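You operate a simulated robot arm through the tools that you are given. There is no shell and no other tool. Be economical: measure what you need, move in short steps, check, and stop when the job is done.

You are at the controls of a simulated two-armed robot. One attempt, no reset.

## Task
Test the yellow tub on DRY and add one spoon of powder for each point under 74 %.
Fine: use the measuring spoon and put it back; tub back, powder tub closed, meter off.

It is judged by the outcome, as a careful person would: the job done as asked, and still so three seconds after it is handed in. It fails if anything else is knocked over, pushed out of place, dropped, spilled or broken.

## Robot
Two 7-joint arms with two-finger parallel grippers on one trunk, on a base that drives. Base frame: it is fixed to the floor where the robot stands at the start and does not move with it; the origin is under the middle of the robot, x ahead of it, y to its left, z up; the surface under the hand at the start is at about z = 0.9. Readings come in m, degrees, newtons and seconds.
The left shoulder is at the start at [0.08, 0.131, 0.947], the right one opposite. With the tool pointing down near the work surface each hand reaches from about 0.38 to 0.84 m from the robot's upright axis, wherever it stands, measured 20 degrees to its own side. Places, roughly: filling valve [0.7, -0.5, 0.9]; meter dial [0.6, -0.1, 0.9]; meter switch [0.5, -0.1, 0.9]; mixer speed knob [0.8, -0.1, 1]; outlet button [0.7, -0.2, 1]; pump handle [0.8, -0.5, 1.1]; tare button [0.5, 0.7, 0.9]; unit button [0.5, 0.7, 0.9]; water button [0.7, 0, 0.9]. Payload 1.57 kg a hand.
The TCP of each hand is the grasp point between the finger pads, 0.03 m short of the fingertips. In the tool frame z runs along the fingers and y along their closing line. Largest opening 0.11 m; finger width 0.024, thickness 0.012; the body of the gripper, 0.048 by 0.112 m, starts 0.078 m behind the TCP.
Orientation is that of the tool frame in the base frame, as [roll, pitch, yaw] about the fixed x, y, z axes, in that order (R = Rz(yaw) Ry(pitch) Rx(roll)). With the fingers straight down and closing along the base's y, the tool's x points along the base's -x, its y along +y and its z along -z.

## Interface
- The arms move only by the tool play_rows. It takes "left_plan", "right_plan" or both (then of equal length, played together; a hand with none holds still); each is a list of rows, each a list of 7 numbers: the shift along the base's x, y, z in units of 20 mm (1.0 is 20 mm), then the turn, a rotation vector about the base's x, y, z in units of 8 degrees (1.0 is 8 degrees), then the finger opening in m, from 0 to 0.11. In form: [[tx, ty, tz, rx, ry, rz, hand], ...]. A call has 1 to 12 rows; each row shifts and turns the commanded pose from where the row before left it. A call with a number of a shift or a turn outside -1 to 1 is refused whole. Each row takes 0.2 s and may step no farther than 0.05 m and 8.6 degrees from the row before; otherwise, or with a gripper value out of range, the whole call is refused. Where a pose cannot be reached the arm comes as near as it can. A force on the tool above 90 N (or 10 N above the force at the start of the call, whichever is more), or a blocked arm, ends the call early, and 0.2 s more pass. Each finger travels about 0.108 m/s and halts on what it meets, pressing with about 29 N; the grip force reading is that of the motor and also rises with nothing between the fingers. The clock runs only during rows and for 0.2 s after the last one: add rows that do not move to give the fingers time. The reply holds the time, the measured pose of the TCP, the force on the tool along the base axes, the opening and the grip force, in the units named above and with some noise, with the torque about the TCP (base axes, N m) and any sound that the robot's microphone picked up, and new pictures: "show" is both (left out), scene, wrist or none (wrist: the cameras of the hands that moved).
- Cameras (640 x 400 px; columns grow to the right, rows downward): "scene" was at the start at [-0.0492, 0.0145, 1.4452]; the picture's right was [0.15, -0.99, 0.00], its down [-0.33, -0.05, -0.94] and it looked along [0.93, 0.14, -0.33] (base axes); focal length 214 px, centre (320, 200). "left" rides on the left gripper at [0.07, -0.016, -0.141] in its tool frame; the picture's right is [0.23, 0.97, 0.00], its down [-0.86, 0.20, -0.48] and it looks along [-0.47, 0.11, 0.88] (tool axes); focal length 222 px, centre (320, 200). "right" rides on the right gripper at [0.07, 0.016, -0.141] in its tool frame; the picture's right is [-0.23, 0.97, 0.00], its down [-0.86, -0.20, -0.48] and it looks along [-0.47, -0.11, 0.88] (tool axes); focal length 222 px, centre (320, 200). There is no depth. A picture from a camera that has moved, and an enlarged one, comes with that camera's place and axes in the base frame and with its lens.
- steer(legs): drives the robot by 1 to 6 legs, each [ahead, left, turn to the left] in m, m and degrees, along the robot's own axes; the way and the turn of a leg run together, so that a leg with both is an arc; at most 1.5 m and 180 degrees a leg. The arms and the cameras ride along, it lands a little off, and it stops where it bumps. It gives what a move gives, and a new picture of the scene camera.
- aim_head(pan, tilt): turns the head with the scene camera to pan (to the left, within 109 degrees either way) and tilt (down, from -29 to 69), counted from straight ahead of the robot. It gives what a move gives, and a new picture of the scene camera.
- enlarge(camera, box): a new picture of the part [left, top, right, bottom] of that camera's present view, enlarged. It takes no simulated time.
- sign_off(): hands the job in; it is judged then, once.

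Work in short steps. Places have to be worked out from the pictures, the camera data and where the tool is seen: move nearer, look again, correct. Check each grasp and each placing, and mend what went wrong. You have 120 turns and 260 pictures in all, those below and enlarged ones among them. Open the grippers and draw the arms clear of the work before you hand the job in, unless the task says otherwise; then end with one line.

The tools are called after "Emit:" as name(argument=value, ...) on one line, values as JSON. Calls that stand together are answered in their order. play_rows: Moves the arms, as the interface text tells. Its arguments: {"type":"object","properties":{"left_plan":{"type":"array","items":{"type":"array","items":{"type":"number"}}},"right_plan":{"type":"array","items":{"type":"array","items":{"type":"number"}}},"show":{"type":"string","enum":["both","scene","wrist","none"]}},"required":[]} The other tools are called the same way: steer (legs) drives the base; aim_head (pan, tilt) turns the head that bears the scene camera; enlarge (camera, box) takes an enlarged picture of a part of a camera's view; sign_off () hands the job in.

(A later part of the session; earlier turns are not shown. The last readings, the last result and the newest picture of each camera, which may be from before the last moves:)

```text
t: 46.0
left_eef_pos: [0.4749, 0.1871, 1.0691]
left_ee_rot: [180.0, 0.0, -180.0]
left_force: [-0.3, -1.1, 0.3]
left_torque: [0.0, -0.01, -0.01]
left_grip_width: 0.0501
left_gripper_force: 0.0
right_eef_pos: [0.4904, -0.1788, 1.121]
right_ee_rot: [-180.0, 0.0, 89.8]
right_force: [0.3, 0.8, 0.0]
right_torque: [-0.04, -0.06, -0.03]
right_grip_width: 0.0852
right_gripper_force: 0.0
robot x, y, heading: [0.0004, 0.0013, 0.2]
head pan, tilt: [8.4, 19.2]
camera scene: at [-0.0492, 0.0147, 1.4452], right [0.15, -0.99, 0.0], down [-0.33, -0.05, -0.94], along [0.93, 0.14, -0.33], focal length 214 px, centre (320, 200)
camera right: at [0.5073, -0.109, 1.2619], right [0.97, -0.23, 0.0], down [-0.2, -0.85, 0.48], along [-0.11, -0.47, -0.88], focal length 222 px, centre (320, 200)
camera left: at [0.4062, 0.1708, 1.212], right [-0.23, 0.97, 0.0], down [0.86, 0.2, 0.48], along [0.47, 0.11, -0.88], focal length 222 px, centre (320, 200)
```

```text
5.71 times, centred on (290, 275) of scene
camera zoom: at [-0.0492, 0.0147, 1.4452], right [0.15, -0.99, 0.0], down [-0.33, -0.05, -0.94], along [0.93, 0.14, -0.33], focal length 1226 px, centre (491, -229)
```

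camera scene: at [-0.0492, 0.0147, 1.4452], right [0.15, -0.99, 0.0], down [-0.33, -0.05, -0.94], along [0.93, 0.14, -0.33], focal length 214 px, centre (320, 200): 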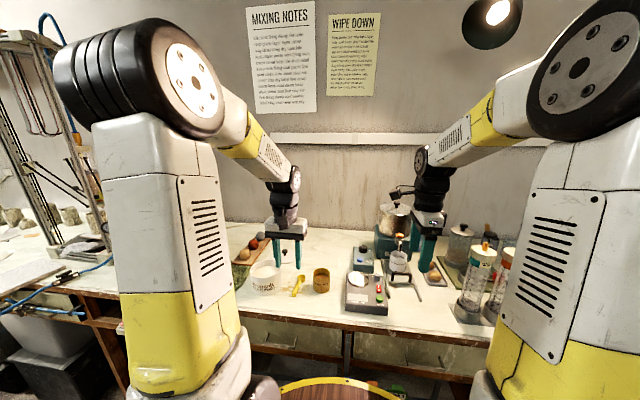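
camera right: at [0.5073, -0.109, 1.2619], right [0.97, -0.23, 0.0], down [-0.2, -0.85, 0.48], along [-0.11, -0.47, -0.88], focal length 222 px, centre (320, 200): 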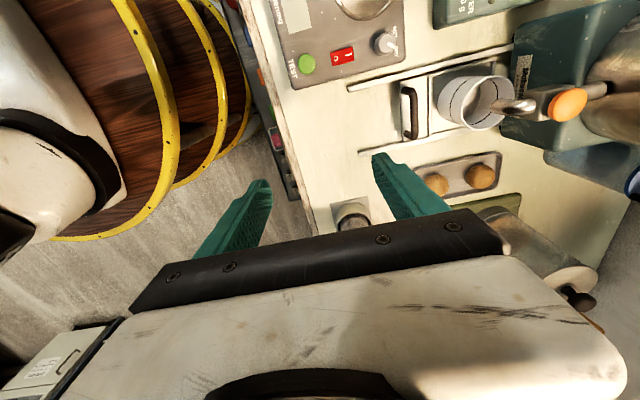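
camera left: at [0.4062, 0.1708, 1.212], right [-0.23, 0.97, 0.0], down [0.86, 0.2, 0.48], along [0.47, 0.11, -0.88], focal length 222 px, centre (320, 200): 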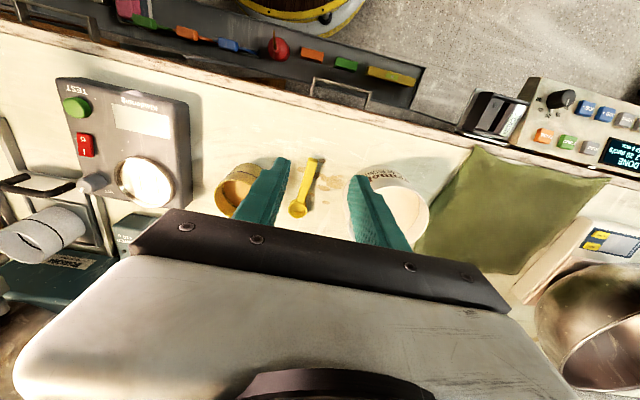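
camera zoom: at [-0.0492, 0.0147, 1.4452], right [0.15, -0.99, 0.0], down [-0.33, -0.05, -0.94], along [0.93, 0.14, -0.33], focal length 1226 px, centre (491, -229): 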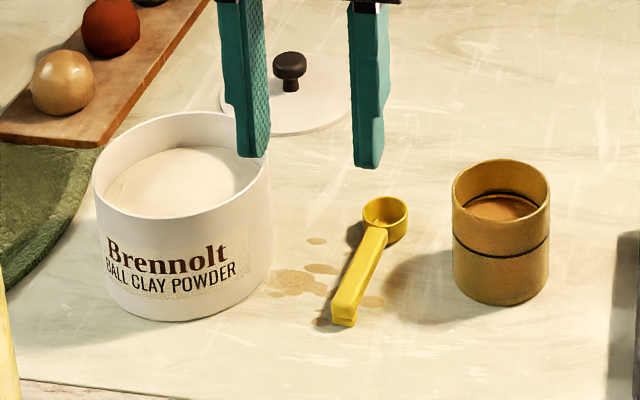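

Spoon: handle end (0.504,0.182), bowl centre (0.585,0.177). I lower the left hand over the handle end.

Emit:
play_rows(left_plan=[[0.7, -0.1, -0.9, 0, 0, -0.4, 0.05], [0.7, -0.1, -0.9, 0, 0, 0, 0.05], [0.7, -0.08, -0.9, 0, 0, 0, 0.05], [0, 0, -0.9, 0, 0, 0, 0.05], [0, 0, -0.9, 0, 0, 0, 0.05], [0, 0, -0.9, 0, 0, 0, 0.05], [0, 0, 0, 0, 0, 0, 0.05]])

Emit:
enlarge(camera="left", box=[230, 80, 430, 230])

Emit:
enlarge(camera="scene", box=[240, 240, 340, 310])

```text
t: 47.6
left_eef_pos: [0.5168, 0.1807, 0.9627]
left_ee_rot: [180.0, 0.0, 176.8]
left_force: [-0.1, 0.7, 0.0]
left_torque: [0.04, 0.01, 0.0]
left_grip_width: 0.05
left_gripper_force: 0.1
right_eef_pos: [0.492, -0.1788, 1.1209]
right_ee_rot: [180.0, 0.0, 89.7]
right_force: [0.0, -1.3, 0.2]
right_torque: [0.02, 0.02, 0.0]
right_grip_width: 0.0848
right_gripper_force: 0.1
robot x, y, heading: [0.0029, 0.001, -0.1]
head pan, tilt: [8.4, 19.2]
camera scene: at [-0.0491, 0.0145, 1.4452], right [0.15, -0.99, 0.0], down [-0.33, -0.05, -0.94], along [0.93, 0.14, -0.33], focal length 214 px, centre (320, 200)
camera left: at [0.4478, 0.1683, 1.1036], right [-0.17, 0.98, 0.0], down [0.86, 0.15, 0.48], along [0.47, 0.08, -0.88], focal length 222 px, centre (320, 200)
```

scene: 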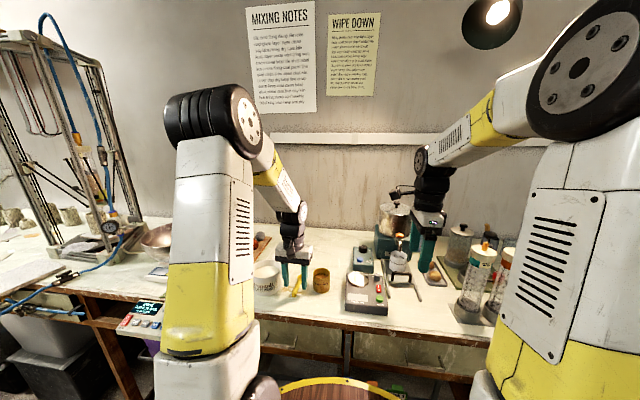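
left: 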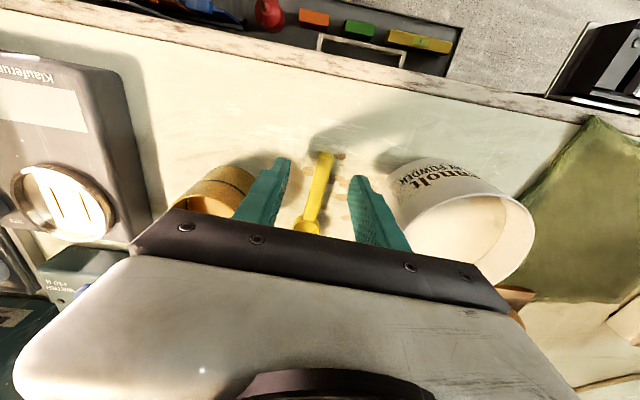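

```text
2.67 times, centred on (330, 155) of left
camera zoom: at [0.4478, 0.1683, 1.1036], right [-0.17, 0.98, 0.0], down [0.86, 0.15, 0.48], along [0.47, 0.08, -0.88], focal length 592 px, centre (293, 320)
```

zoom: 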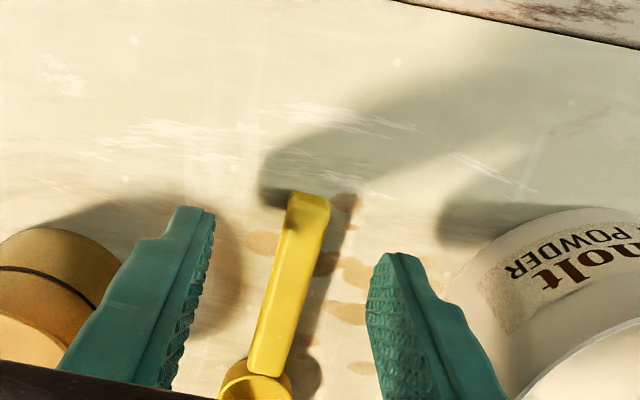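

```text
5.71 times, centred on (290, 275) of scene
camera zoom: at [-0.0491, 0.0145, 1.4452], right [0.15, -0.99, 0.0], down [-0.33, -0.05, -0.94], along [0.93, 0.14, -0.33], focal length 1226 px, centre (491, -229)
```

zoom: 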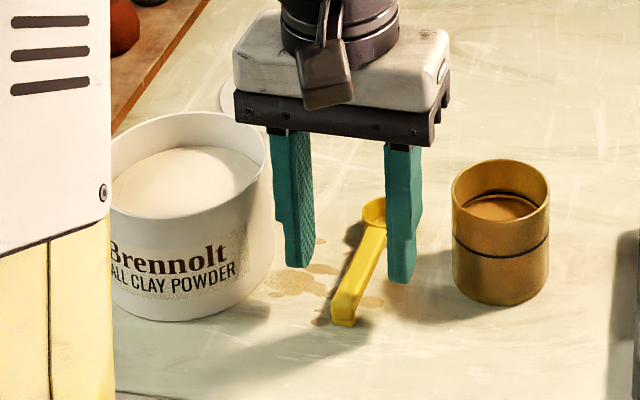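

Fingers straddle the handle. I lower to z≈0.936 and close gently.

Emit:
play_rows(left_plan=[[0.05, 0.05, -0.7, 0, 0, -0.35, 0.05], [0, 0, -0.6, 0, 0, 0, 0.05], [0, 0, 0, 0, 0, 0, 0.035], [0, 0, 0, 0, 0, 0, 0.02], [0, 0, 0, 0, 0, 0, 0.005], [0, 0, 0, 0, 0, 0, 0.005], [0, 0, 0, 0, 0, 0, 0.005]], show="none")

Emit:
enlarge(camera="left", box=[230, 80, 430, 230])

Emit:
enlarge(camera="scene", box=[240, 240, 340, 310])

```text
t: 49.2
left_eef_pos: [0.5177, 0.1826, 0.9374]
left_ee_rot: [180.0, 0.0, 174.0]
left_force: [0.3, 0.5, 0.6]
left_torque: [-0.01, 0.0, 0.02]
left_grip_width: 0.0125
left_gripper_force: 29.2
right_eef_pos: [0.4913, -0.1786, 1.1208]
right_ee_rot: [-180.0, 0.1, 89.7]
right_force: [-1.1, 1.0, -0.3]
right_torque: [-0.01, 0.03, -0.02]
right_grip_width: 0.0849
right_gripper_force: 0.0
robot x, y, heading: [-0.0051, -0.0033, 0.0]
head pan, tilt: [8.4, 19.2]
```

```text
2.67 times, centred on (330, 155) of left
camera zoom: at [0.448, 0.1729, 1.0792], right [-0.12, 0.99, 0.0], down [0.87, 0.11, 0.48], along [0.47, 0.06, -0.88], focal length 592 px, centre (293, 320)
```

zoom: 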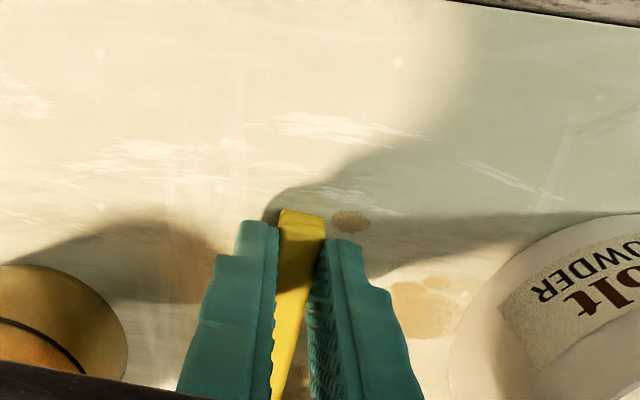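

```text
5.71 times, centred on (290, 275) of scene
camera zoom: at [-0.0491, 0.0145, 1.4452], right [0.15, -0.99, 0.0], down [-0.33, -0.05, -0.94], along [0.93, 0.14, -0.33], focal length 1226 px, centre (491, -229)
```

zoom: 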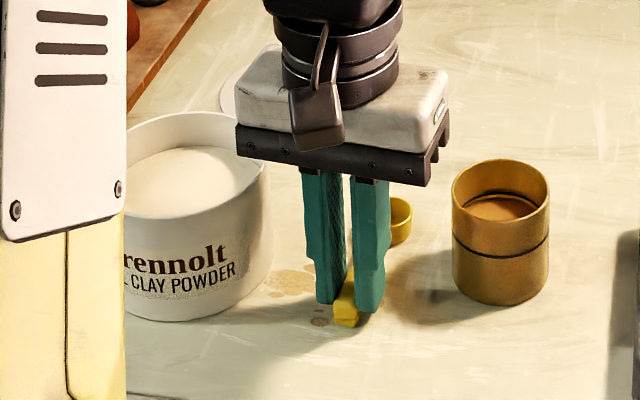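

Handle gripped (12.5 mm); home pose noted: TCP (0.518,0.183,0.937), yaw 174. Lift and check the spoon stays level.

Emit:
play_rows(left_plan=[[0, 0, 0.5, 0, 0, 0, 0.005], [0, 0, 1, 0, 0, 0, 0.005], [0, 0, 1, 0, 0, 0, 0.005], [0, 0, 1, 0, 0, 0, 0.005], [0, 0, 1, 0, 0, 0, 0.005], [0, 0, 1, 0, 0, 0, 0.005], [0, 0, 0, 0, 0, 0, 0.005]])

Emit:
enlarge(camera="scene", box=[240, 210, 360, 310])

Emit:
enlarge(camera="left", box=[230, 80, 430, 230])

Emit:
enlarge(camera="right", box=[200, 0, 400, 130])

```text
t: 50.8
left_eef_pos: [0.5161, 0.1808, 1.0469]
left_ee_rot: [180.0, 0.1, 174.0]
left_force: [-0.2, 0.0, 0.3]
left_torque: [-0.01, -0.01, -0.01]
left_grip_width: 0.0124
left_gripper_force: 29.1
right_eef_pos: [0.4922, -0.178, 1.1205]
right_ee_rot: [-180.0, 0.0, 89.8]
right_force: [-0.3, -0.5, 0.3]
right_torque: [-0.01, 0.01, -0.01]
right_grip_width: 0.0851
right_gripper_force: 0.0
robot x, y, heading: [0.0008, -0.0032, 0.1]
head pan, tilt: [8.4, 19.2]
camera scene: at [-0.0491, 0.0145, 1.4452], right [0.15, -0.99, 0.0], down [-0.33, -0.05, -0.94], along [0.93, 0.14, -0.33], focal length 214 px, centre (320, 200)
camera left: at [0.4473, 0.1723, 1.1889], right [-0.12, 0.99, 0.0], down [0.87, 0.11, 0.48], along [0.47, 0.06, -0.88], focal length 222 px, centre (320, 200)
```

scene: 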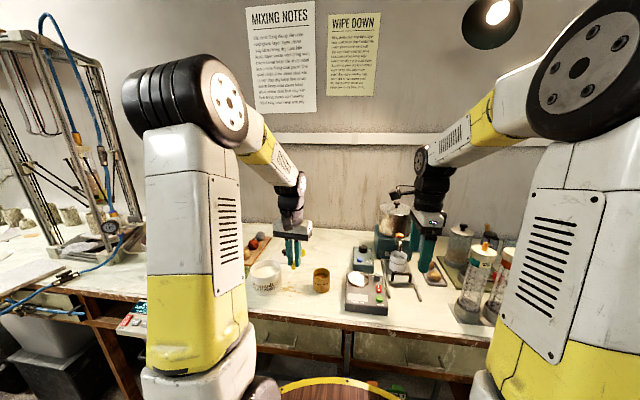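
left: 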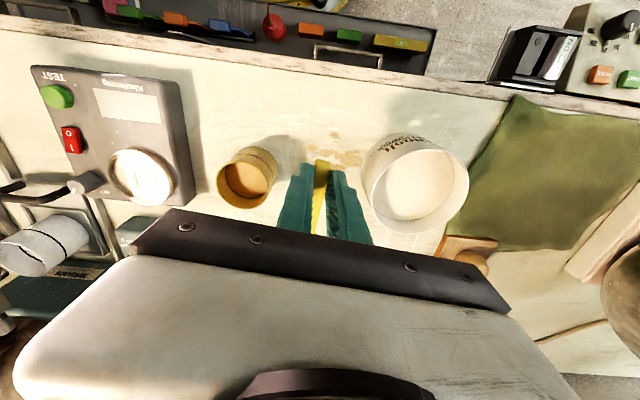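

```text
4.00 times, centred on (300, 260) of scene
camera zoom: at [-0.0491, 0.0145, 1.4452], right [0.15, -0.99, 0.0], down [-0.33, -0.05, -0.94], along [0.93, 0.14, -0.33], focal length 858 px, centre (400, -40)
```

zoom: 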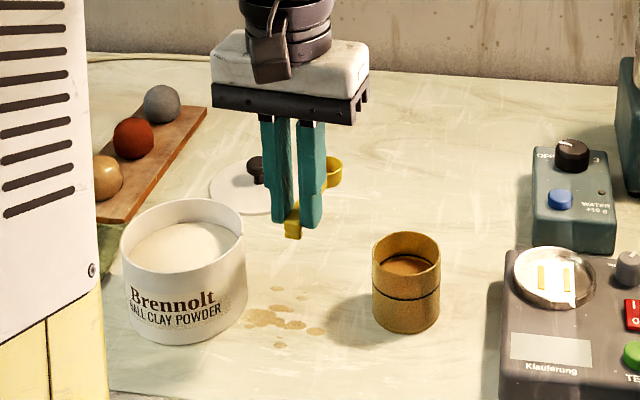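

```text
2.67 times, centred on (330, 155) of left
camera zoom: at [0.4473, 0.1723, 1.1889], right [-0.12, 0.99, 0.0], down [0.87, 0.11, 0.48], along [0.47, 0.06, -0.88], focal length 592 px, centre (293, 320)
```

zoom: 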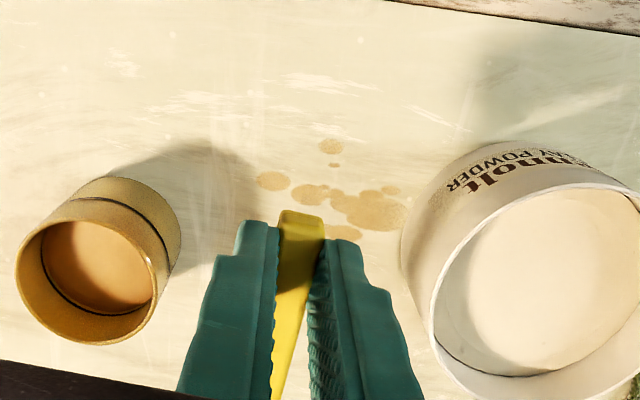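

```text
3.08 times, centred on (300, 65) of right
camera zoom: at [0.5075, -0.109, 1.2619], right [0.97, -0.23, 0.0], down [-0.2, -0.85, 0.48], along [-0.11, -0.47, -0.88], focal length 684 px, centre (382, 615)
```

zoom: 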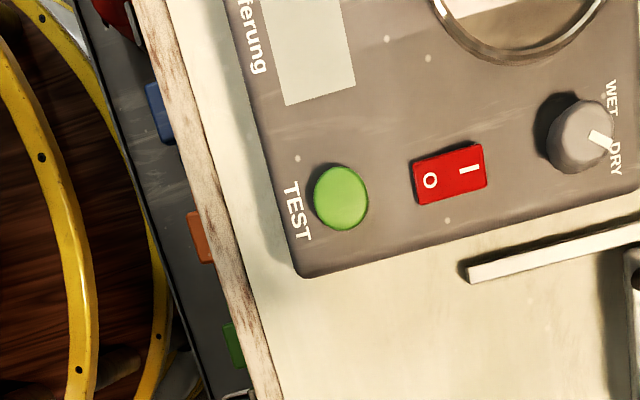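

Spoon held level. Tub centre ≈(0.543,0.292), rim ≈0.97. I carry the spoon above the powder while pitching the bowl down by 45°.

Emit:
play_rows(left_plan=[[0, 0, 0.8, 0, 0.5, 0, 0.005], [0, 0, 0.8, 0, 0.7, 0, 0.005], [0.04, 0.85, 0.2, 0, 0.7, 0, 0.005], [0.04, 0.85, 0, 0, 0.7, 0, 0.005], [0.04, 0.85, 0, 0, 0.7, 0, 0.005], [0.04, 0.85, 0, 0, 0.7, 0, 0.005], [0.04, 0.85, 0, 0, 0.7, 0, 0.005], [0.04, 0.85, 0, 0, 0.7, 0, 0.005], [0.04, 0.75, 0, 0, 0.2, 0, 0.005], [0, 0, 0, 0, 0, 0, 0.005]])

Emit:
enlarge(camera="scene", box=[220, 200, 340, 310])

Emit:
enlarge(camera="left", box=[210, 80, 430, 240])

```text
t: 53.0
left_eef_pos: [0.5238, 0.2984, 1.0846]
left_ee_rot: [-174.0, -44.6, 171.6]
left_force: [0.0, 0.6, 0.1]
left_torque: [-0.02, 0.0, 0.03]
left_grip_width: 0.0121
left_gripper_force: 29.7
right_eef_pos: [0.4925, -0.179, 1.1214]
right_ee_rot: [179.9, 0.0, 89.9]
right_force: [0.4, 0.3, 0.9]
right_torque: [0.0, -0.01, 0.0]
right_grip_width: 0.0851
right_gripper_force: 0.1
robot x, y, heading: [0.0007, -0.0003, 0.3]
head pan, tilt: [8.4, 19.2]
camera scene: at [-0.0491, 0.0145, 1.4452], right [0.15, -0.99, 0.0], down [-0.33, -0.05, -0.94], along [0.93, 0.14, -0.33], focal length 214 px, centre (320, 200)
camera left: at [0.574, 0.2896, 1.2349], right [-0.09, 0.99, 0.09], down [0.96, 0.11, -0.28], along [-0.28, 0.06, -0.96], focal length 222 px, centre (320, 200)
```

scene: 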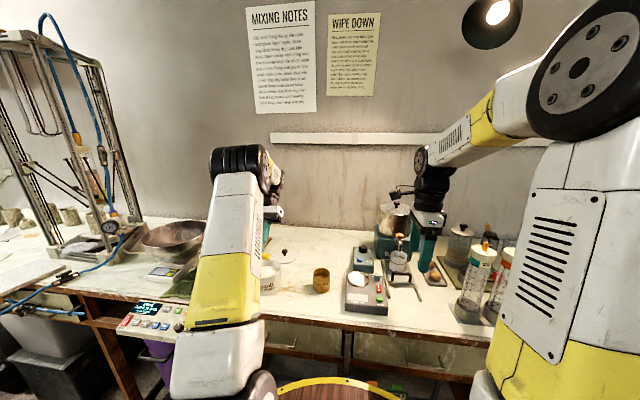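
left: 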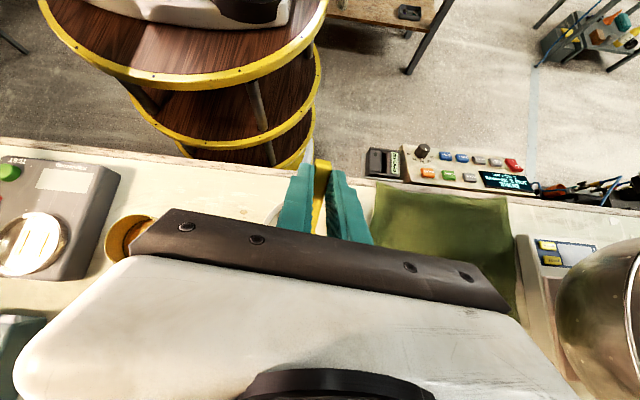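

```text
3.64 times, centred on (280, 255) of scene
camera zoom: at [-0.0491, 0.0145, 1.4452], right [0.15, -0.99, 0.0], down [-0.33, -0.05, -0.94], along [0.93, 0.14, -0.33], focal length 780 px, centre (466, 0)
```

zoom: 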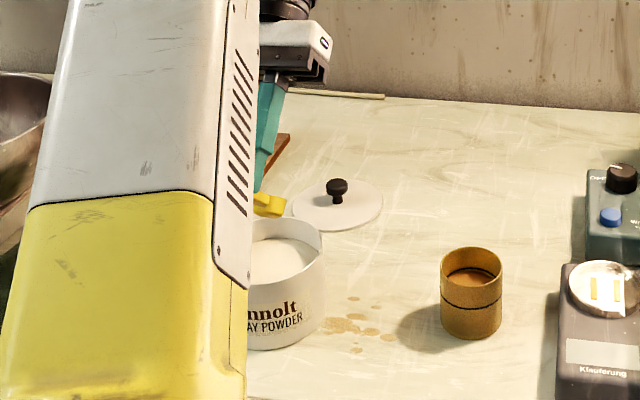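

```text
2.50 times, centred on (320, 160) of left
camera zoom: at [0.574, 0.2896, 1.2349], right [-0.09, 0.99, 0.09], down [0.96, 0.11, -0.28], along [-0.28, 0.06, -0.96], focal length 555 px, centre (320, 300)
```

zoom: 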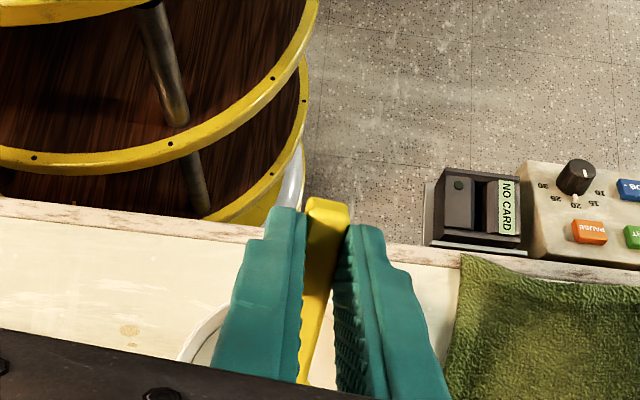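

Bowl projects where predicted, above the tub's middle at z≈1.02. I dip it in stages, watching forces.

Emit:
play_rows(left_plan=[[0, 0, -0.8, 0, 0, 0, 0.005], [0, 0, -0.8, 0, 0, 0, 0.005], [0, 0, -0.7, 0, 0, 0, 0.005], [0, 0, -0.5, 0, 0, 0, 0.005], [0, 0, 0, 0, 0, 0, 0.005]], show="none")

Emit:
enlarge(camera="scene", box=[240, 225, 320, 305])

```text
t: 54.2
left_eef_pos: [0.523, 0.2994, 1.0268]
left_ee_rot: [-174.1, -44.6, 171.7]
left_force: [-0.1, 0.0, 0.2]
left_torque: [-0.04, -0.01, 0.03]
left_grip_width: 0.0122
left_gripper_force: 29.2
right_eef_pos: [0.491, -0.1784, 1.1207]
right_ee_rot: [179.9, 0.0, 89.8]
right_force: [-0.1, -0.3, -0.1]
right_torque: [-0.01, -0.01, 0.04]
right_grip_width: 0.085
right_gripper_force: 0.1
robot x, y, heading: [-0.0002, 0.0018, -0.0]
head pan, tilt: [8.4, 19.2]
```

```text
5.00 times, centred on (280, 265) of scene
camera zoom: at [-0.0491, 0.0145, 1.4452], right [0.15, -0.99, 0.0], down [-0.33, -0.05, -0.94], along [0.93, 0.14, -0.33], focal length 1072 px, centre (520, -125)
```

zoom: 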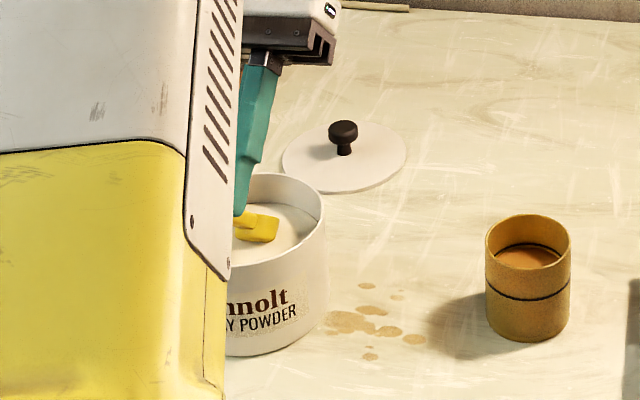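

The bowl is just at the powder surface. I push it in by ~25 mm.

Emit:
play_rows(left_plan=[[0, 0, -0.5, 0, 0, 0, 0.005], [0, 0, -0.5, 0, 0, 0, 0.005], [0, 0, -0.2, 0, 0, 0, 0.005], [0, 0, 0, 0, 0, 0, 0.005]], show="none")

Emit:
enlarge(camera="scene", box=[260, 245, 300, 285])

```text
t: 55.2
left_eef_pos: [0.5246, 0.2992, 1.0027]
left_ee_rot: [-174.1, -44.6, 171.7]
left_force: [0.5, -0.7, -0.6]
left_torque: [0.0, 0.02, 0.01]
left_grip_width: 0.0127
left_gripper_force: 28.2
right_eef_pos: [0.4916, -0.1795, 1.1209]
right_ee_rot: [-179.9, 0.1, 89.8]
right_force: [0.4, -0.8, 0.2]
right_torque: [-0.02, -0.01, 0.02]
right_grip_width: 0.0848
right_gripper_force: 0.1
robot x, y, heading: [0.0003, 0.0021, 0.2]
head pan, tilt: [8.4, 19.2]
```

```text
10.00 times, centred on (280, 265) of scene
camera zoom: at [-0.0491, 0.0145, 1.4452], right [0.15, -0.99, 0.0], down [-0.33, -0.05, -0.94], along [0.93, 0.14, -0.33], focal length 2145 px, centre (720, -450)
```

zoom: 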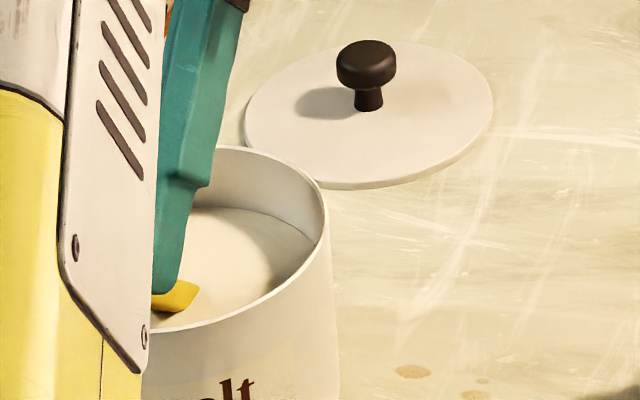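

Bowl is buried with the fingers clear of the rim. Now the scooping motion: level the spoon while lifting it out of the powder.

Emit:
play_rows(left_plan=[[-0.26, 0, 0.05, 0, -1, 0, 0.005], [-0.34, 0, 0.22, 0, -1, 0, 0.005], [-0.33, 0, 0.42, 0, -1, 0, 0.005], [-0.25, 0, 0.45, 0, -1, 0, 0.005], [-0.22, 0, 0.35, 0, -1, 0, 0.005], [-0.14, 0, 0.35, 0, -0.58, 0, 0.005], [0, 0, 0.5, 0, 0, 0, 0.005], [0, 0, 0, 0, 0, 0, 0.005]])

Emit:
enlarge(camera="scene", box=[240, 225, 320, 305])

Emit:
enlarge(camera="left", box=[230, 80, 430, 230])

```text
t: 57.0
left_eef_pos: [0.4938, 0.2981, 1.0497]
left_ee_rot: [-180.0, -0.1, 174.0]
left_force: [0.2, 0.8, -0.4]
left_torque: [0.04, 0.01, -0.01]
left_grip_width: 0.0125
left_gripper_force: 28.9
right_eef_pos: [0.4911, -0.1793, 1.1199]
right_ee_rot: [180.0, 0.0, 89.8]
right_force: [0.1, 0.1, -0.3]
right_torque: [0.01, 0.03, -0.02]
right_grip_width: 0.085
right_gripper_force: 0.1
robot x, y, heading: [-0.0003, -0.0019, -0.1]
head pan, tilt: [8.4, 19.2]
camera scene: at [-0.0492, 0.0145, 1.4452], right [0.15, -0.99, 0.0], down [-0.33, -0.05, -0.94], along [0.93, 0.14, -0.33], focal length 214 px, centre (320, 200)
camera left: at [0.4234, 0.2896, 1.1919], right [-0.12, 0.99, 0.0], down [0.87, 0.11, 0.48], along [0.47, 0.06, -0.88], focal length 222 px, centre (320, 200)
```

scene: 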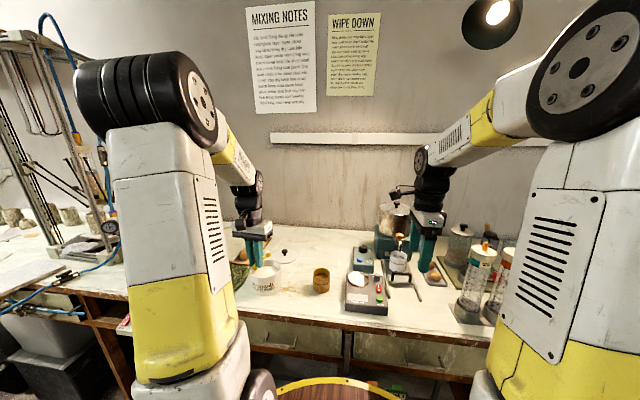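
left: 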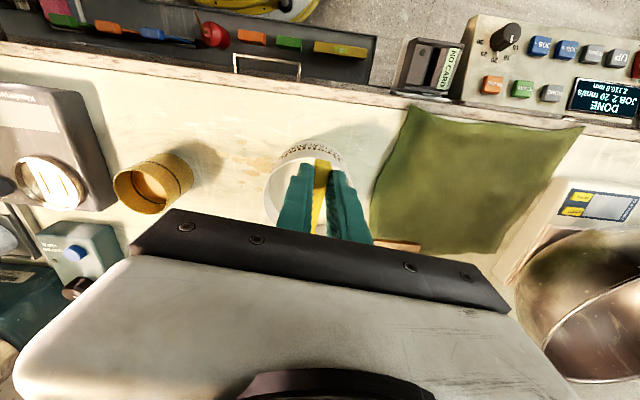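

```text
5.00 times, centred on (280, 265) of scene
camera zoom: at [-0.0492, 0.0145, 1.4452], right [0.15, -0.99, 0.0], down [-0.33, -0.05, -0.94], along [0.93, 0.14, -0.33], focal length 1072 px, centre (520, -125)
```

zoom: 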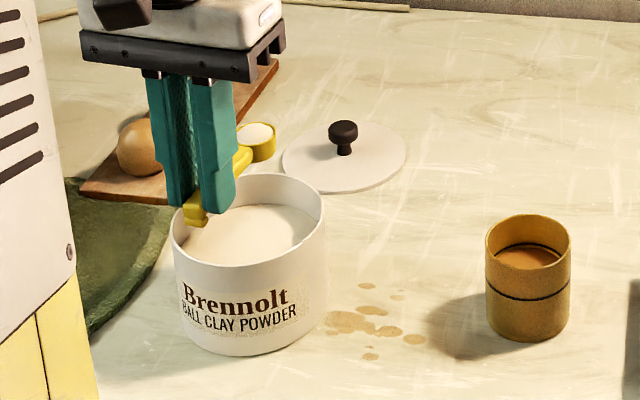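

```text
2.67 times, centred on (330, 155) of left
camera zoom: at [0.4234, 0.2896, 1.1919], right [-0.12, 0.99, 0.0], down [0.87, 0.11, 0.48], along [0.47, 0.06, -0.88], focal length 592 px, centre (293, 320)
```

zoom: 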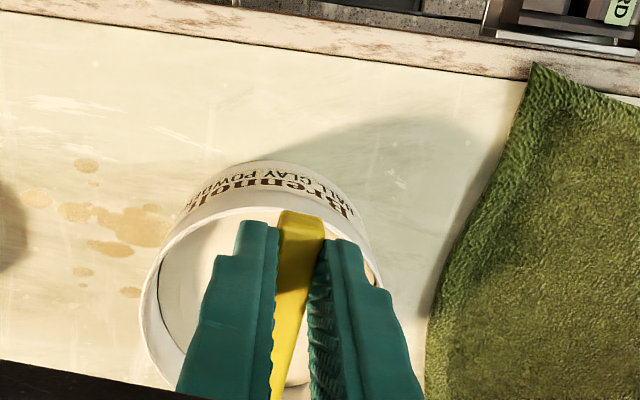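

Spoon came out full and level. Now I carry it level over the yellow tub, yawing +30° so that the hand will be clear of the powder tub when tipping.

Emit:
play_rows(left_plan=[[0.03, -0.4, 0.2, 0, 0, 0.1, 0.005], [0.03, -0.8, 0, 0, 0, 0.3, 0.005], [0.03, -1, 0, 0, 0, 0.35, 0.005], [0.03, -1, 0, 0, 0, 0.35, 0.005], [0.03, -1, 0, 0, 0, 0.35, 0.005], [0.03, -1, 0, 0, 0, 0.35, 0.005], [0.03, -1, 0, 0, 0, 0.35, 0.005], [0.03, -1, 0, 0, 0, 0.35, 0.005], [0.03, -1, 0, 0, 0, 0.35, 0.005], [0.03, -1, 0, 0, 0, 0.35, 0.005], [0.03, -1, 0, 0, 0, 0.35, 0.005], [0.03, -0.8, 0, 0, 0, 0.2, 0.005]], show="none")

Emit:
play_rows(left_plan=[[0, -0.35, 0, 0, 0, 0, 0.005], [0, 0, 0, 0, 0, 0, 0.005]])

Emit:
enlarge(camera="scene", box=[270, 225, 370, 305])

Emit:
enlarge(camera="left", box=[230, 80, 430, 230])

```text
t: 59.6
left_eef_pos: [0.5011, 0.0766, 1.0542]
left_ee_rot: [180.0, -0.1, -156.0]
left_force: [0.2, 0.6, -0.4]
left_torque: [-0.01, 0.02, -0.04]
left_grip_width: 0.0126
left_gripper_force: 28.6
right_eef_pos: [0.4918, -0.1781, 1.1218]
right_ee_rot: [180.0, -0.1, 89.8]
right_force: [0.2, 0.4, -0.1]
right_torque: [-0.01, -0.01, -0.03]
right_grip_width: 0.085
right_gripper_force: 0.1
robot x, y, heading: [-0.0004, -0.0007, 0.3]
head pan, tilt: [8.4, 19.2]
```

```text
t: 60.2
left_eef_pos: [0.5014, 0.0714, 1.0541]
left_ee_rot: [180.0, -0.2, -155.9]
left_force: [-0.5, -0.7, -0.8]
left_torque: [0.01, 0.02, 0.0]
left_grip_width: 0.0125
left_gripper_force: 28.7
right_eef_pos: [0.4906, -0.1789, 1.12]
right_ee_rot: [-180.0, 0.0, 89.9]
right_force: [-0.3, -0.8, 0.5]
right_torque: [0.0, 0.01, -0.01]
right_grip_width: 0.085
right_gripper_force: 0.2
robot x, y, heading: [-0.0022, -0.004, -0.1]
head pan, tilt: [8.4, 19.2]
camera scene: at [-0.0491, 0.0145, 1.4452], right [0.15, -0.99, 0.0], down [-0.33, -0.05, -0.94], along [0.93, 0.14, -0.33], focal length 214 px, centre (320, 200)
camera left: at [0.4456, 0.0285, 1.1959], right [-0.6, 0.8, 0.0], down [0.7, 0.53, 0.48], along [0.38, 0.29, -0.88], focal length 222 px, centre (320, 200)
```

scene: 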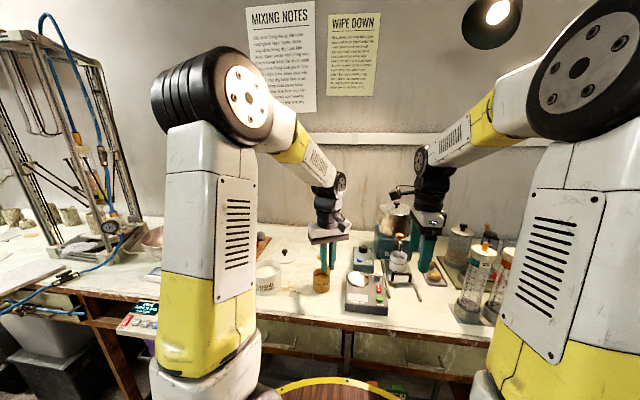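
left: 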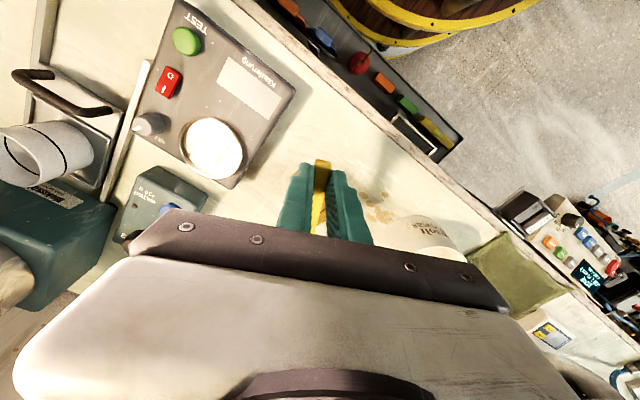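

```text
5.00 times, centred on (320, 265) of scene
camera zoom: at [-0.0491, 0.0145, 1.4452], right [0.15, -0.99, 0.0], down [-0.33, -0.05, -0.94], along [0.93, 0.14, -0.33], focal length 1072 px, centre (320, -125)
```

zoom: 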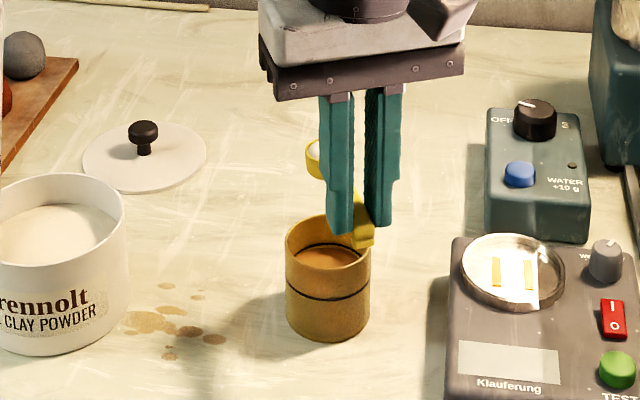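

```text
2.67 times, centred on (330, 155) of left
camera zoom: at [0.4456, 0.0285, 1.1959], right [-0.6, 0.8, 0.0], down [0.7, 0.53, 0.48], along [0.38, 0.29, -0.88], focal length 592 px, centre (293, 320)
```

zoom: 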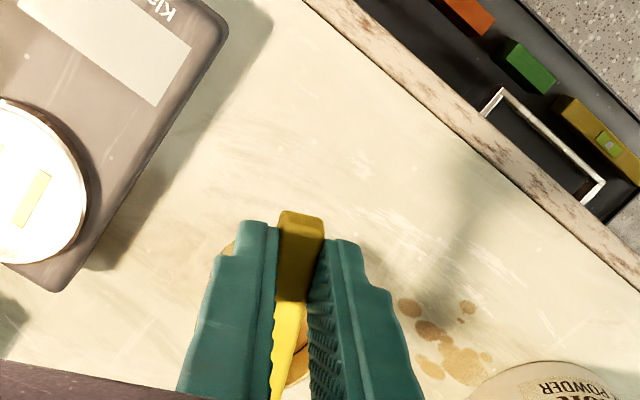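

Bowl is right above the tub mouth. I lower to ~4 cm above the rim and begin tipping about the spoon axis.

Emit:
play_rows(left_plan=[[0.04, -0.09, -0.6, 0, 0, 0, 0.005], [0.04, -0.09, -0.6, 0, 0, 0, 0.005], [0, 0, -0.5, 0, 0, 0, 0.005], [-0.056, 0.12, -0.009, -0.906, -0.422, 0, 0.005], [-0.055, 0.118, -0.027, -0.906, -0.422, 0, 0.005], [-0.052, 0.113, -0.045, -0.906, -0.422, 0, 0.005], [-0.049, 0.106, -0.063, -0.906, -0.422, 0, 0.005], [0, 0, 0, 0, 0, 0, 0.005]])

Emit:
enlarge(camera="scene", box=[270, 225, 370, 305])

```text
t: 62.0
left_eef_pos: [0.4978, 0.0767, 1.018]
left_ee_rot: [-148.1, 0.4, -155.9]
left_force: [0.1, 0.2, 0.5]
left_torque: [-0.01, 0.02, 0.0]
left_grip_width: 0.0127
left_gripper_force: 29.2
right_eef_pos: [0.4917, -0.1799, 1.1214]
right_ee_rot: [-180.0, 0.0, 89.9]
right_force: [-0.7, 0.2, 0.1]
right_torque: [-0.01, -0.01, 0.0]
right_grip_width: 0.0849
right_gripper_force: 0.1
robot x, y, heading: [0.0017, -0.001, -0.1]
head pan, tilt: [8.4, 19.2]
camera scene: at [-0.0491, 0.0145, 1.4452], right [0.15, -0.99, 0.0], down [-0.33, -0.05, -0.94], along [0.93, 0.14, -0.33], focal length 214 px, centre (320, 200)
camera left: at [0.4098, 0.1043, 1.1457], right [-0.54, 0.66, -0.52], down [0.61, 0.73, 0.31], along [0.58, -0.15, -0.8], focal length 222 px, centre (320, 200)
```

scene: 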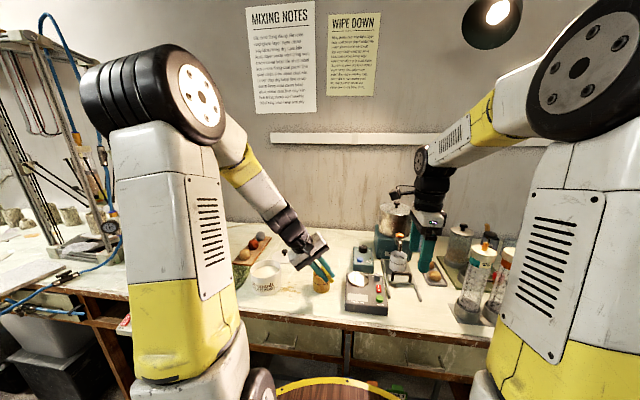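
left: 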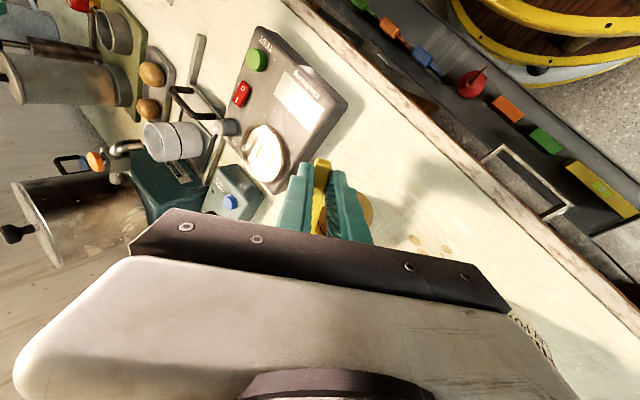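

```text
5.00 times, centred on (320, 265) of scene
camera zoom: at [-0.0491, 0.0145, 1.4452], right [0.15, -0.99, 0.0], down [-0.33, -0.05, -0.94], along [0.93, 0.14, -0.33], focal length 1072 px, centre (320, -125)
```

zoom: 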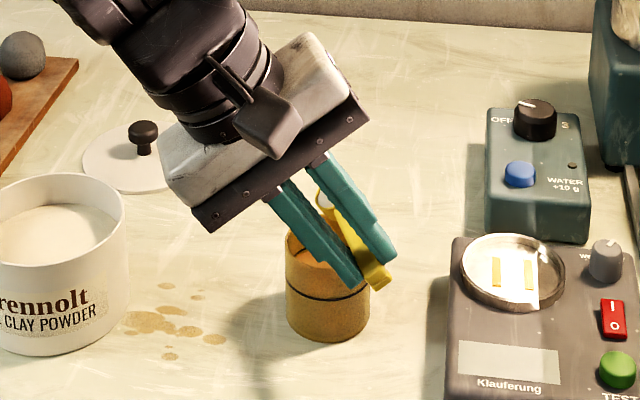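

Powder still in place at 32°. Continue tipping to ~72°.

Emit:
play_rows(left_plan=[[-0.045, 0.097, -0.078, -0.906, -0.422, 0, 0.005], [-0.04, 0.086, -0.092, -0.906, -0.422, 0, 0.005], [-0.034, 0.074, -0.104, -0.906, -0.422, 0, 0.005], [-0.028, 0.06, -0.115, -0.906, -0.422, 0, 0.005], [-0.021, 0.045, -0.122, -0.906, -0.422, 0, 0.005], [0, 0, 0, 0, 0, 0, 0.005]], show="scene")

Emit:
enlarge(camera="scene", box=[270, 225, 370, 305])

```text
t: 63.4
left_eef_pos: [0.4951, 0.0845, 1.0076]
left_ee_rot: [-107.9, 0.9, -155.4]
left_force: [-0.1, -0.8, 0.3]
left_torque: [0.03, 0.01, 0.01]
left_grip_width: 0.0128
left_gripper_force: 29.0
right_eef_pos: [0.4914, -0.1785, 1.1201]
right_ee_rot: [-180.0, 0.0, 89.7]
right_force: [-0.1, -0.7, 0.1]
right_torque: [0.03, -0.01, 0.05]
right_grip_width: 0.0849
right_gripper_force: 0.2
robot x, y, heading: [0.0006, 0.0019, 0.2]
head pan, tilt: [8.4, 19.2]
camera scene: at [-0.0492, 0.0145, 1.4452], right [0.15, -0.99, 0.0], down [-0.33, -0.05, -0.94], along [0.93, 0.14, -0.33], focal length 214 px, centre (320, 200)
```

scene: 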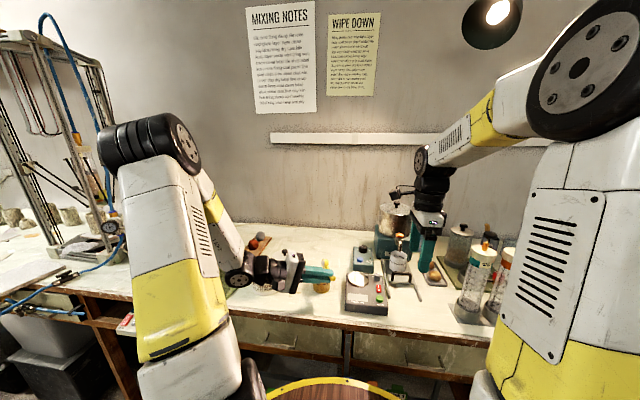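

```text
5.00 times, centred on (320, 265) of scene
camera zoom: at [-0.0492, 0.0145, 1.4452], right [0.15, -0.99, 0.0], down [-0.33, -0.05, -0.94], along [0.93, 0.14, -0.33], focal length 1072 px, centre (320, -125)
```

zoom: 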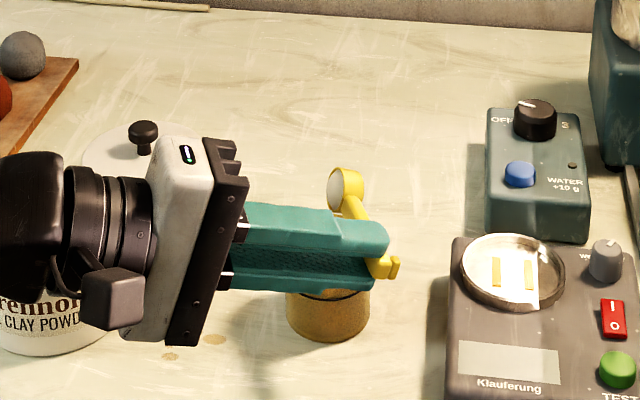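

Powder still clings at 72°. I raise 1 cm and tip on to ~96°, pausing for the powder to fall.

Emit:
play_rows(left_plan=[[-0.014, 0.03, 0.3, -0.906, -0.422, 0, 0.005], [-0.006, 0.012, 0.0, -0.906, -0.422, 0, 0.005], [0, 0, 0, 0, 0, 0, 0.005]], show="none")

Emit:
enlarge(camera="scene", box=[270, 225, 370, 305])

```text
t: 64.2
left_eef_pos: [0.4944, 0.0851, 1.0138]
left_ee_rot: [-91.9, 1.0, -155.2]
left_force: [0.2, -0.2, -0.5]
left_torque: [-0.02, 0.01, 0.01]
left_grip_width: 0.0124
left_gripper_force: 29.0
right_eef_pos: [0.4913, -0.1768, 1.1218]
right_ee_rot: [180.0, 0.0, 89.8]
right_force: [-0.5, 0.2, -0.1]
right_torque: [-0.03, 0.03, -0.01]
right_grip_width: 0.0848
right_gripper_force: 0.0
robot x, y, heading: [-0.0014, 0.0018, -0.0]
head pan, tilt: [8.4, 19.2]
```

```text
5.00 times, centred on (320, 265) of scene
camera zoom: at [-0.0492, 0.0145, 1.4452], right [0.15, -0.99, 0.0], down [-0.33, -0.05, -0.94], along [0.93, 0.14, -0.33], focal length 1072 px, centre (320, -125)
```

zoom: 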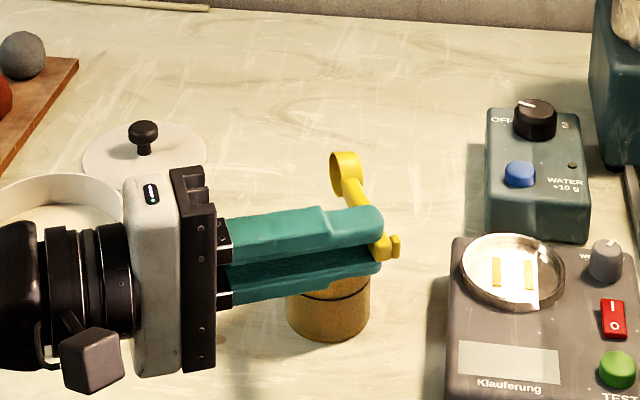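

The bowl is empty. I raise and roll back to level.

Emit:
play_rows(left_plan=[[0, 0, 0.6, 0, 0, 0, 0.005], [0, 0, 0.3, 0.906, 0.422, 0, 0.005], [0, 0, 0.3, 0.906, 0.422, 0, 0.005], [0, -0.05, 0.2, 0.906, 0.422, 0, 0.005], [0, -0.05, 0.2, 0.906, 0.422, 0, 0.005], [0, -0.05, 0.2, 0.906, 0.422, 0, 0.005], [0, -0.05, 0.1, 0.906, 0.422, 0, 0.005], [0, -0.1, 0, 0.906, 0.422, 0, 0.005], [0, -0.1, 0, 0.906, 0.422, 0, 0.005], [0, -0.1, 0, 0.906, 0.422, 0, 0.005], [0, -0.1, 0, 0.906, 0.422, 0, 0.005], [0, -0.1, 0, 0.906, 0.422, 0, 0.005]])

Emit:
enlarge(camera="scene", box=[270, 225, 370, 305])

```text
t: 66.8
left_eef_pos: [0.4943, 0.0717, 1.0511]
left_ee_rot: [179.9, 0.0, -156.0]
left_force: [-1.3, 0.9, 0.3]
left_torque: [-0.05, -0.02, 0.0]
left_grip_width: 0.0127
left_gripper_force: 28.6
right_eef_pos: [0.4912, -0.1782, 1.1211]
right_ee_rot: [180.0, 0.0, 89.8]
right_force: [0.3, -0.4, -0.2]
right_torque: [-0.01, -0.04, 0.04]
right_grip_width: 0.0851
right_gripper_force: 0.1
robot x, y, heading: [-0.0003, -0.0024, 0.4]
head pan, tilt: [8.4, 19.2]
camera scene: at [-0.0493, 0.0147, 1.4452], right [0.15, -0.99, 0.0], down [-0.32, -0.05, -0.94], along [0.93, 0.14, -0.33], focal length 214 px, centre (320, 200)
camera left: at [0.439, 0.0288, 1.1925], right [-0.6, 0.8, 0.0], down [0.7, 0.53, 0.48], along [0.38, 0.29, -0.88], focal length 222 px, centre (320, 200)
```

scene: 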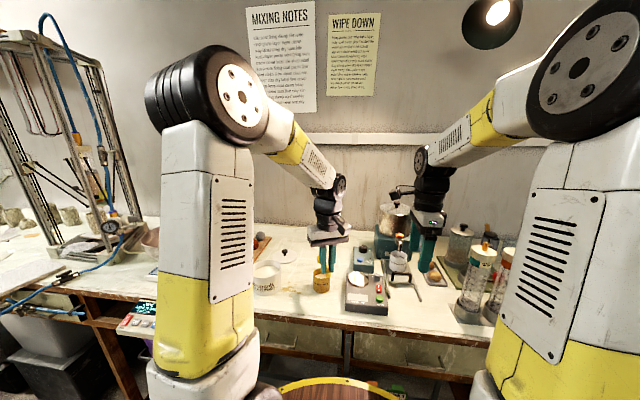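
left: 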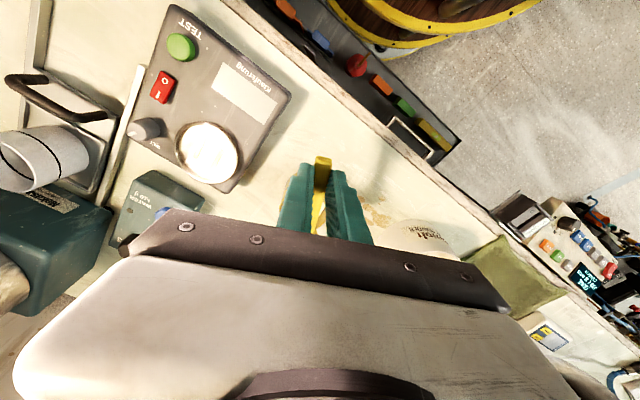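

```text
5.00 times, centred on (320, 265) of scene
camera zoom: at [-0.0493, 0.0147, 1.4452], right [0.15, -0.99, 0.0], down [-0.32, -0.05, -0.94], along [0.93, 0.14, -0.33], focal length 1072 px, centre (320, -125)
```

zoom: 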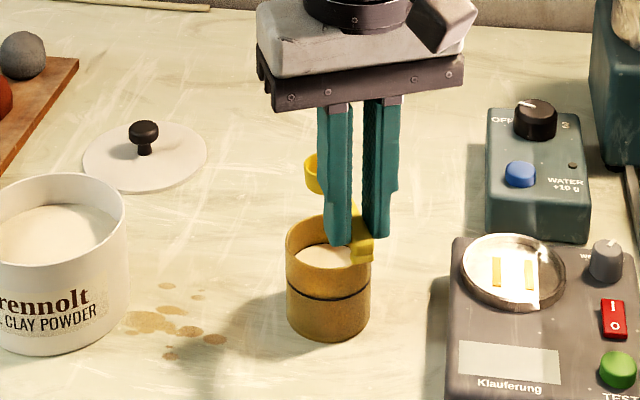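

Powder landed in the tub with no spill. Now I carry the spoon back to its home pose: (0.518,0.183), yaw 174, first above it.

Emit:
play_rows(left_plan=[[0.17, 0.8, 0, 0, 0, -0.54, 0.005], [0.17, 0.8, 0, 0, 0, -0.54, 0.005], [0.17, 0.8, 0, 0, 0, -0.54, 0.005], [0.17, 0.8, 0, 0, 0, -0.54, 0.005], [0.17, 0.8, 0, 0, 0, -0.54, 0.005], [0.17, 0.8, 0, 0, 0, -0.54, 0.005], [0.15, 0.75, 0, 0, 0, -0.52, 0.005], [0, 0, -1, 0, 0, 0, 0.005], [0, 0, -1, 0, 0, 0, 0.005], [0, 0, -1, 0, 0, 0, 0.005], [0, 0, -1, 0, 0, 0, 0.005], [0, 0, -1, 0, 0, 0, 0.005]])

Emit:
enlarge(camera="scene", box=[240, 240, 340, 310])

```text
t: 69.4
left_eef_pos: [0.5167, 0.1809, 0.9505]
left_ee_rot: [-180.0, -0.2, 173.8]
left_force: [-1.6, 0.6, 0.3]
left_torque: [-0.01, 0.0, -0.02]
left_grip_width: 0.0123
left_gripper_force: 29.0
right_eef_pos: [0.4925, -0.1787, 1.1209]
right_ee_rot: [180.0, 0.0, 89.8]
right_force: [-0.3, 0.3, 1.0]
right_torque: [0.01, -0.02, 0.01]
right_grip_width: 0.0852
right_gripper_force: 0.2
robot x, y, heading: [-0.002, -0.0013, -0.2]
head pan, tilt: [8.4, 19.2]
camera scene: at [-0.0493, 0.0145, 1.4452], right [0.15, -0.99, 0.0], down [-0.32, -0.05, -0.94], along [0.93, 0.14, -0.33], focal length 214 px, centre (320, 200)
camera left: at [0.4469, 0.1729, 1.0919], right [-0.12, 0.99, 0.0], down [0.87, 0.11, 0.48], along [0.47, 0.06, -0.88], focal length 222 px, centre (320, 200)
```

scene: 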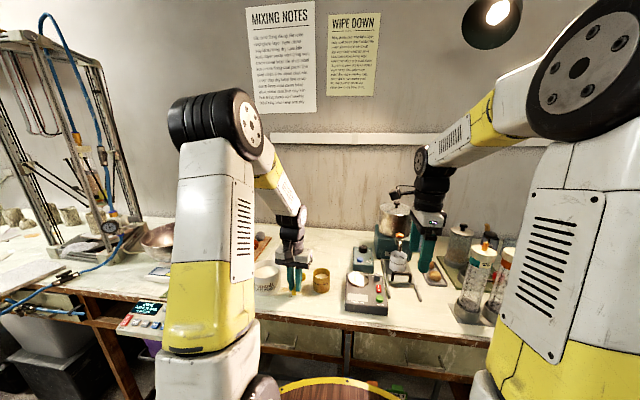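
left: 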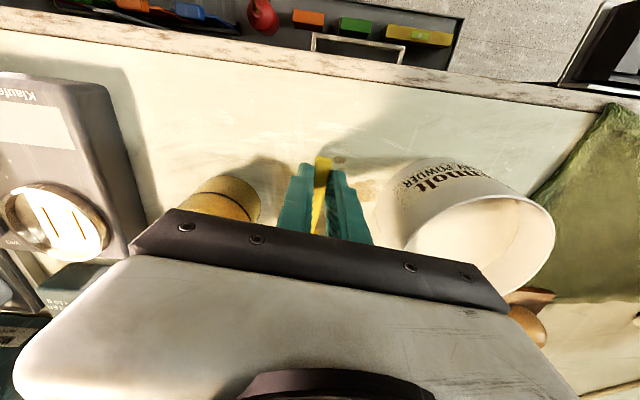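

```text
5.71 times, centred on (290, 275) of scene
camera zoom: at [-0.0493, 0.0145, 1.4452], right [0.15, -0.99, 0.0], down [-0.32, -0.05, -0.94], along [0.93, 0.14, -0.33], focal length 1226 px, centre (491, -229)
```

zoom: 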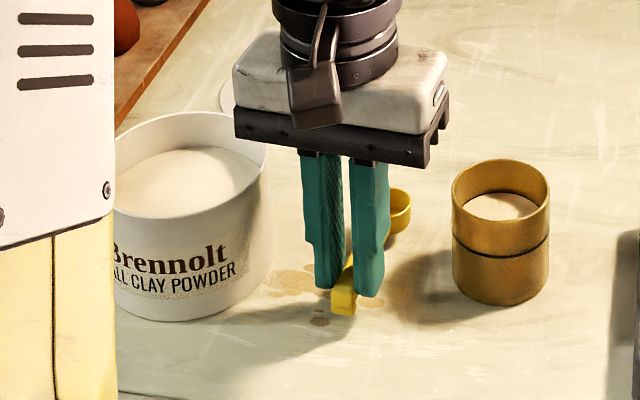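

Lower the last 13 mm in small steps to contact, then check.

Emit:
play_rows(left_plan=[[0.05, 0.07, -0.3, 0, 0, 0, 0.005], [0, 0, -0.2, 0, 0, 0, 0.005], [0, 0, -0.1, 0, 0, 0, 0.005], [0, 0, -0.05, 0, 0, 0, 0.005], [0, 0, 0, 0, 0, 0, 0.005]], show="none")

```text
t: 70.6
left_eef_pos: [0.5189, 0.1828, 0.9377]
left_ee_rot: [-180.0, 0.0, 174.0]
left_force: [-1.1, 0.5, 22.2]
left_torque: [0.0, -0.24, -0.01]
left_grip_width: 0.0124
left_gripper_force: 29.1
right_eef_pos: [0.4906, -0.1794, 1.1207]
right_ee_rot: [179.9, 0.0, 89.8]
right_force: [0.0, -0.3, 0.3]
right_torque: [0.01, 0.02, -0.01]
right_grip_width: 0.0847
right_gripper_force: 0.0
robot x, y, heading: [0.001, -0.002, 0.1]
head pan, tilt: [8.4, 19.2]
```

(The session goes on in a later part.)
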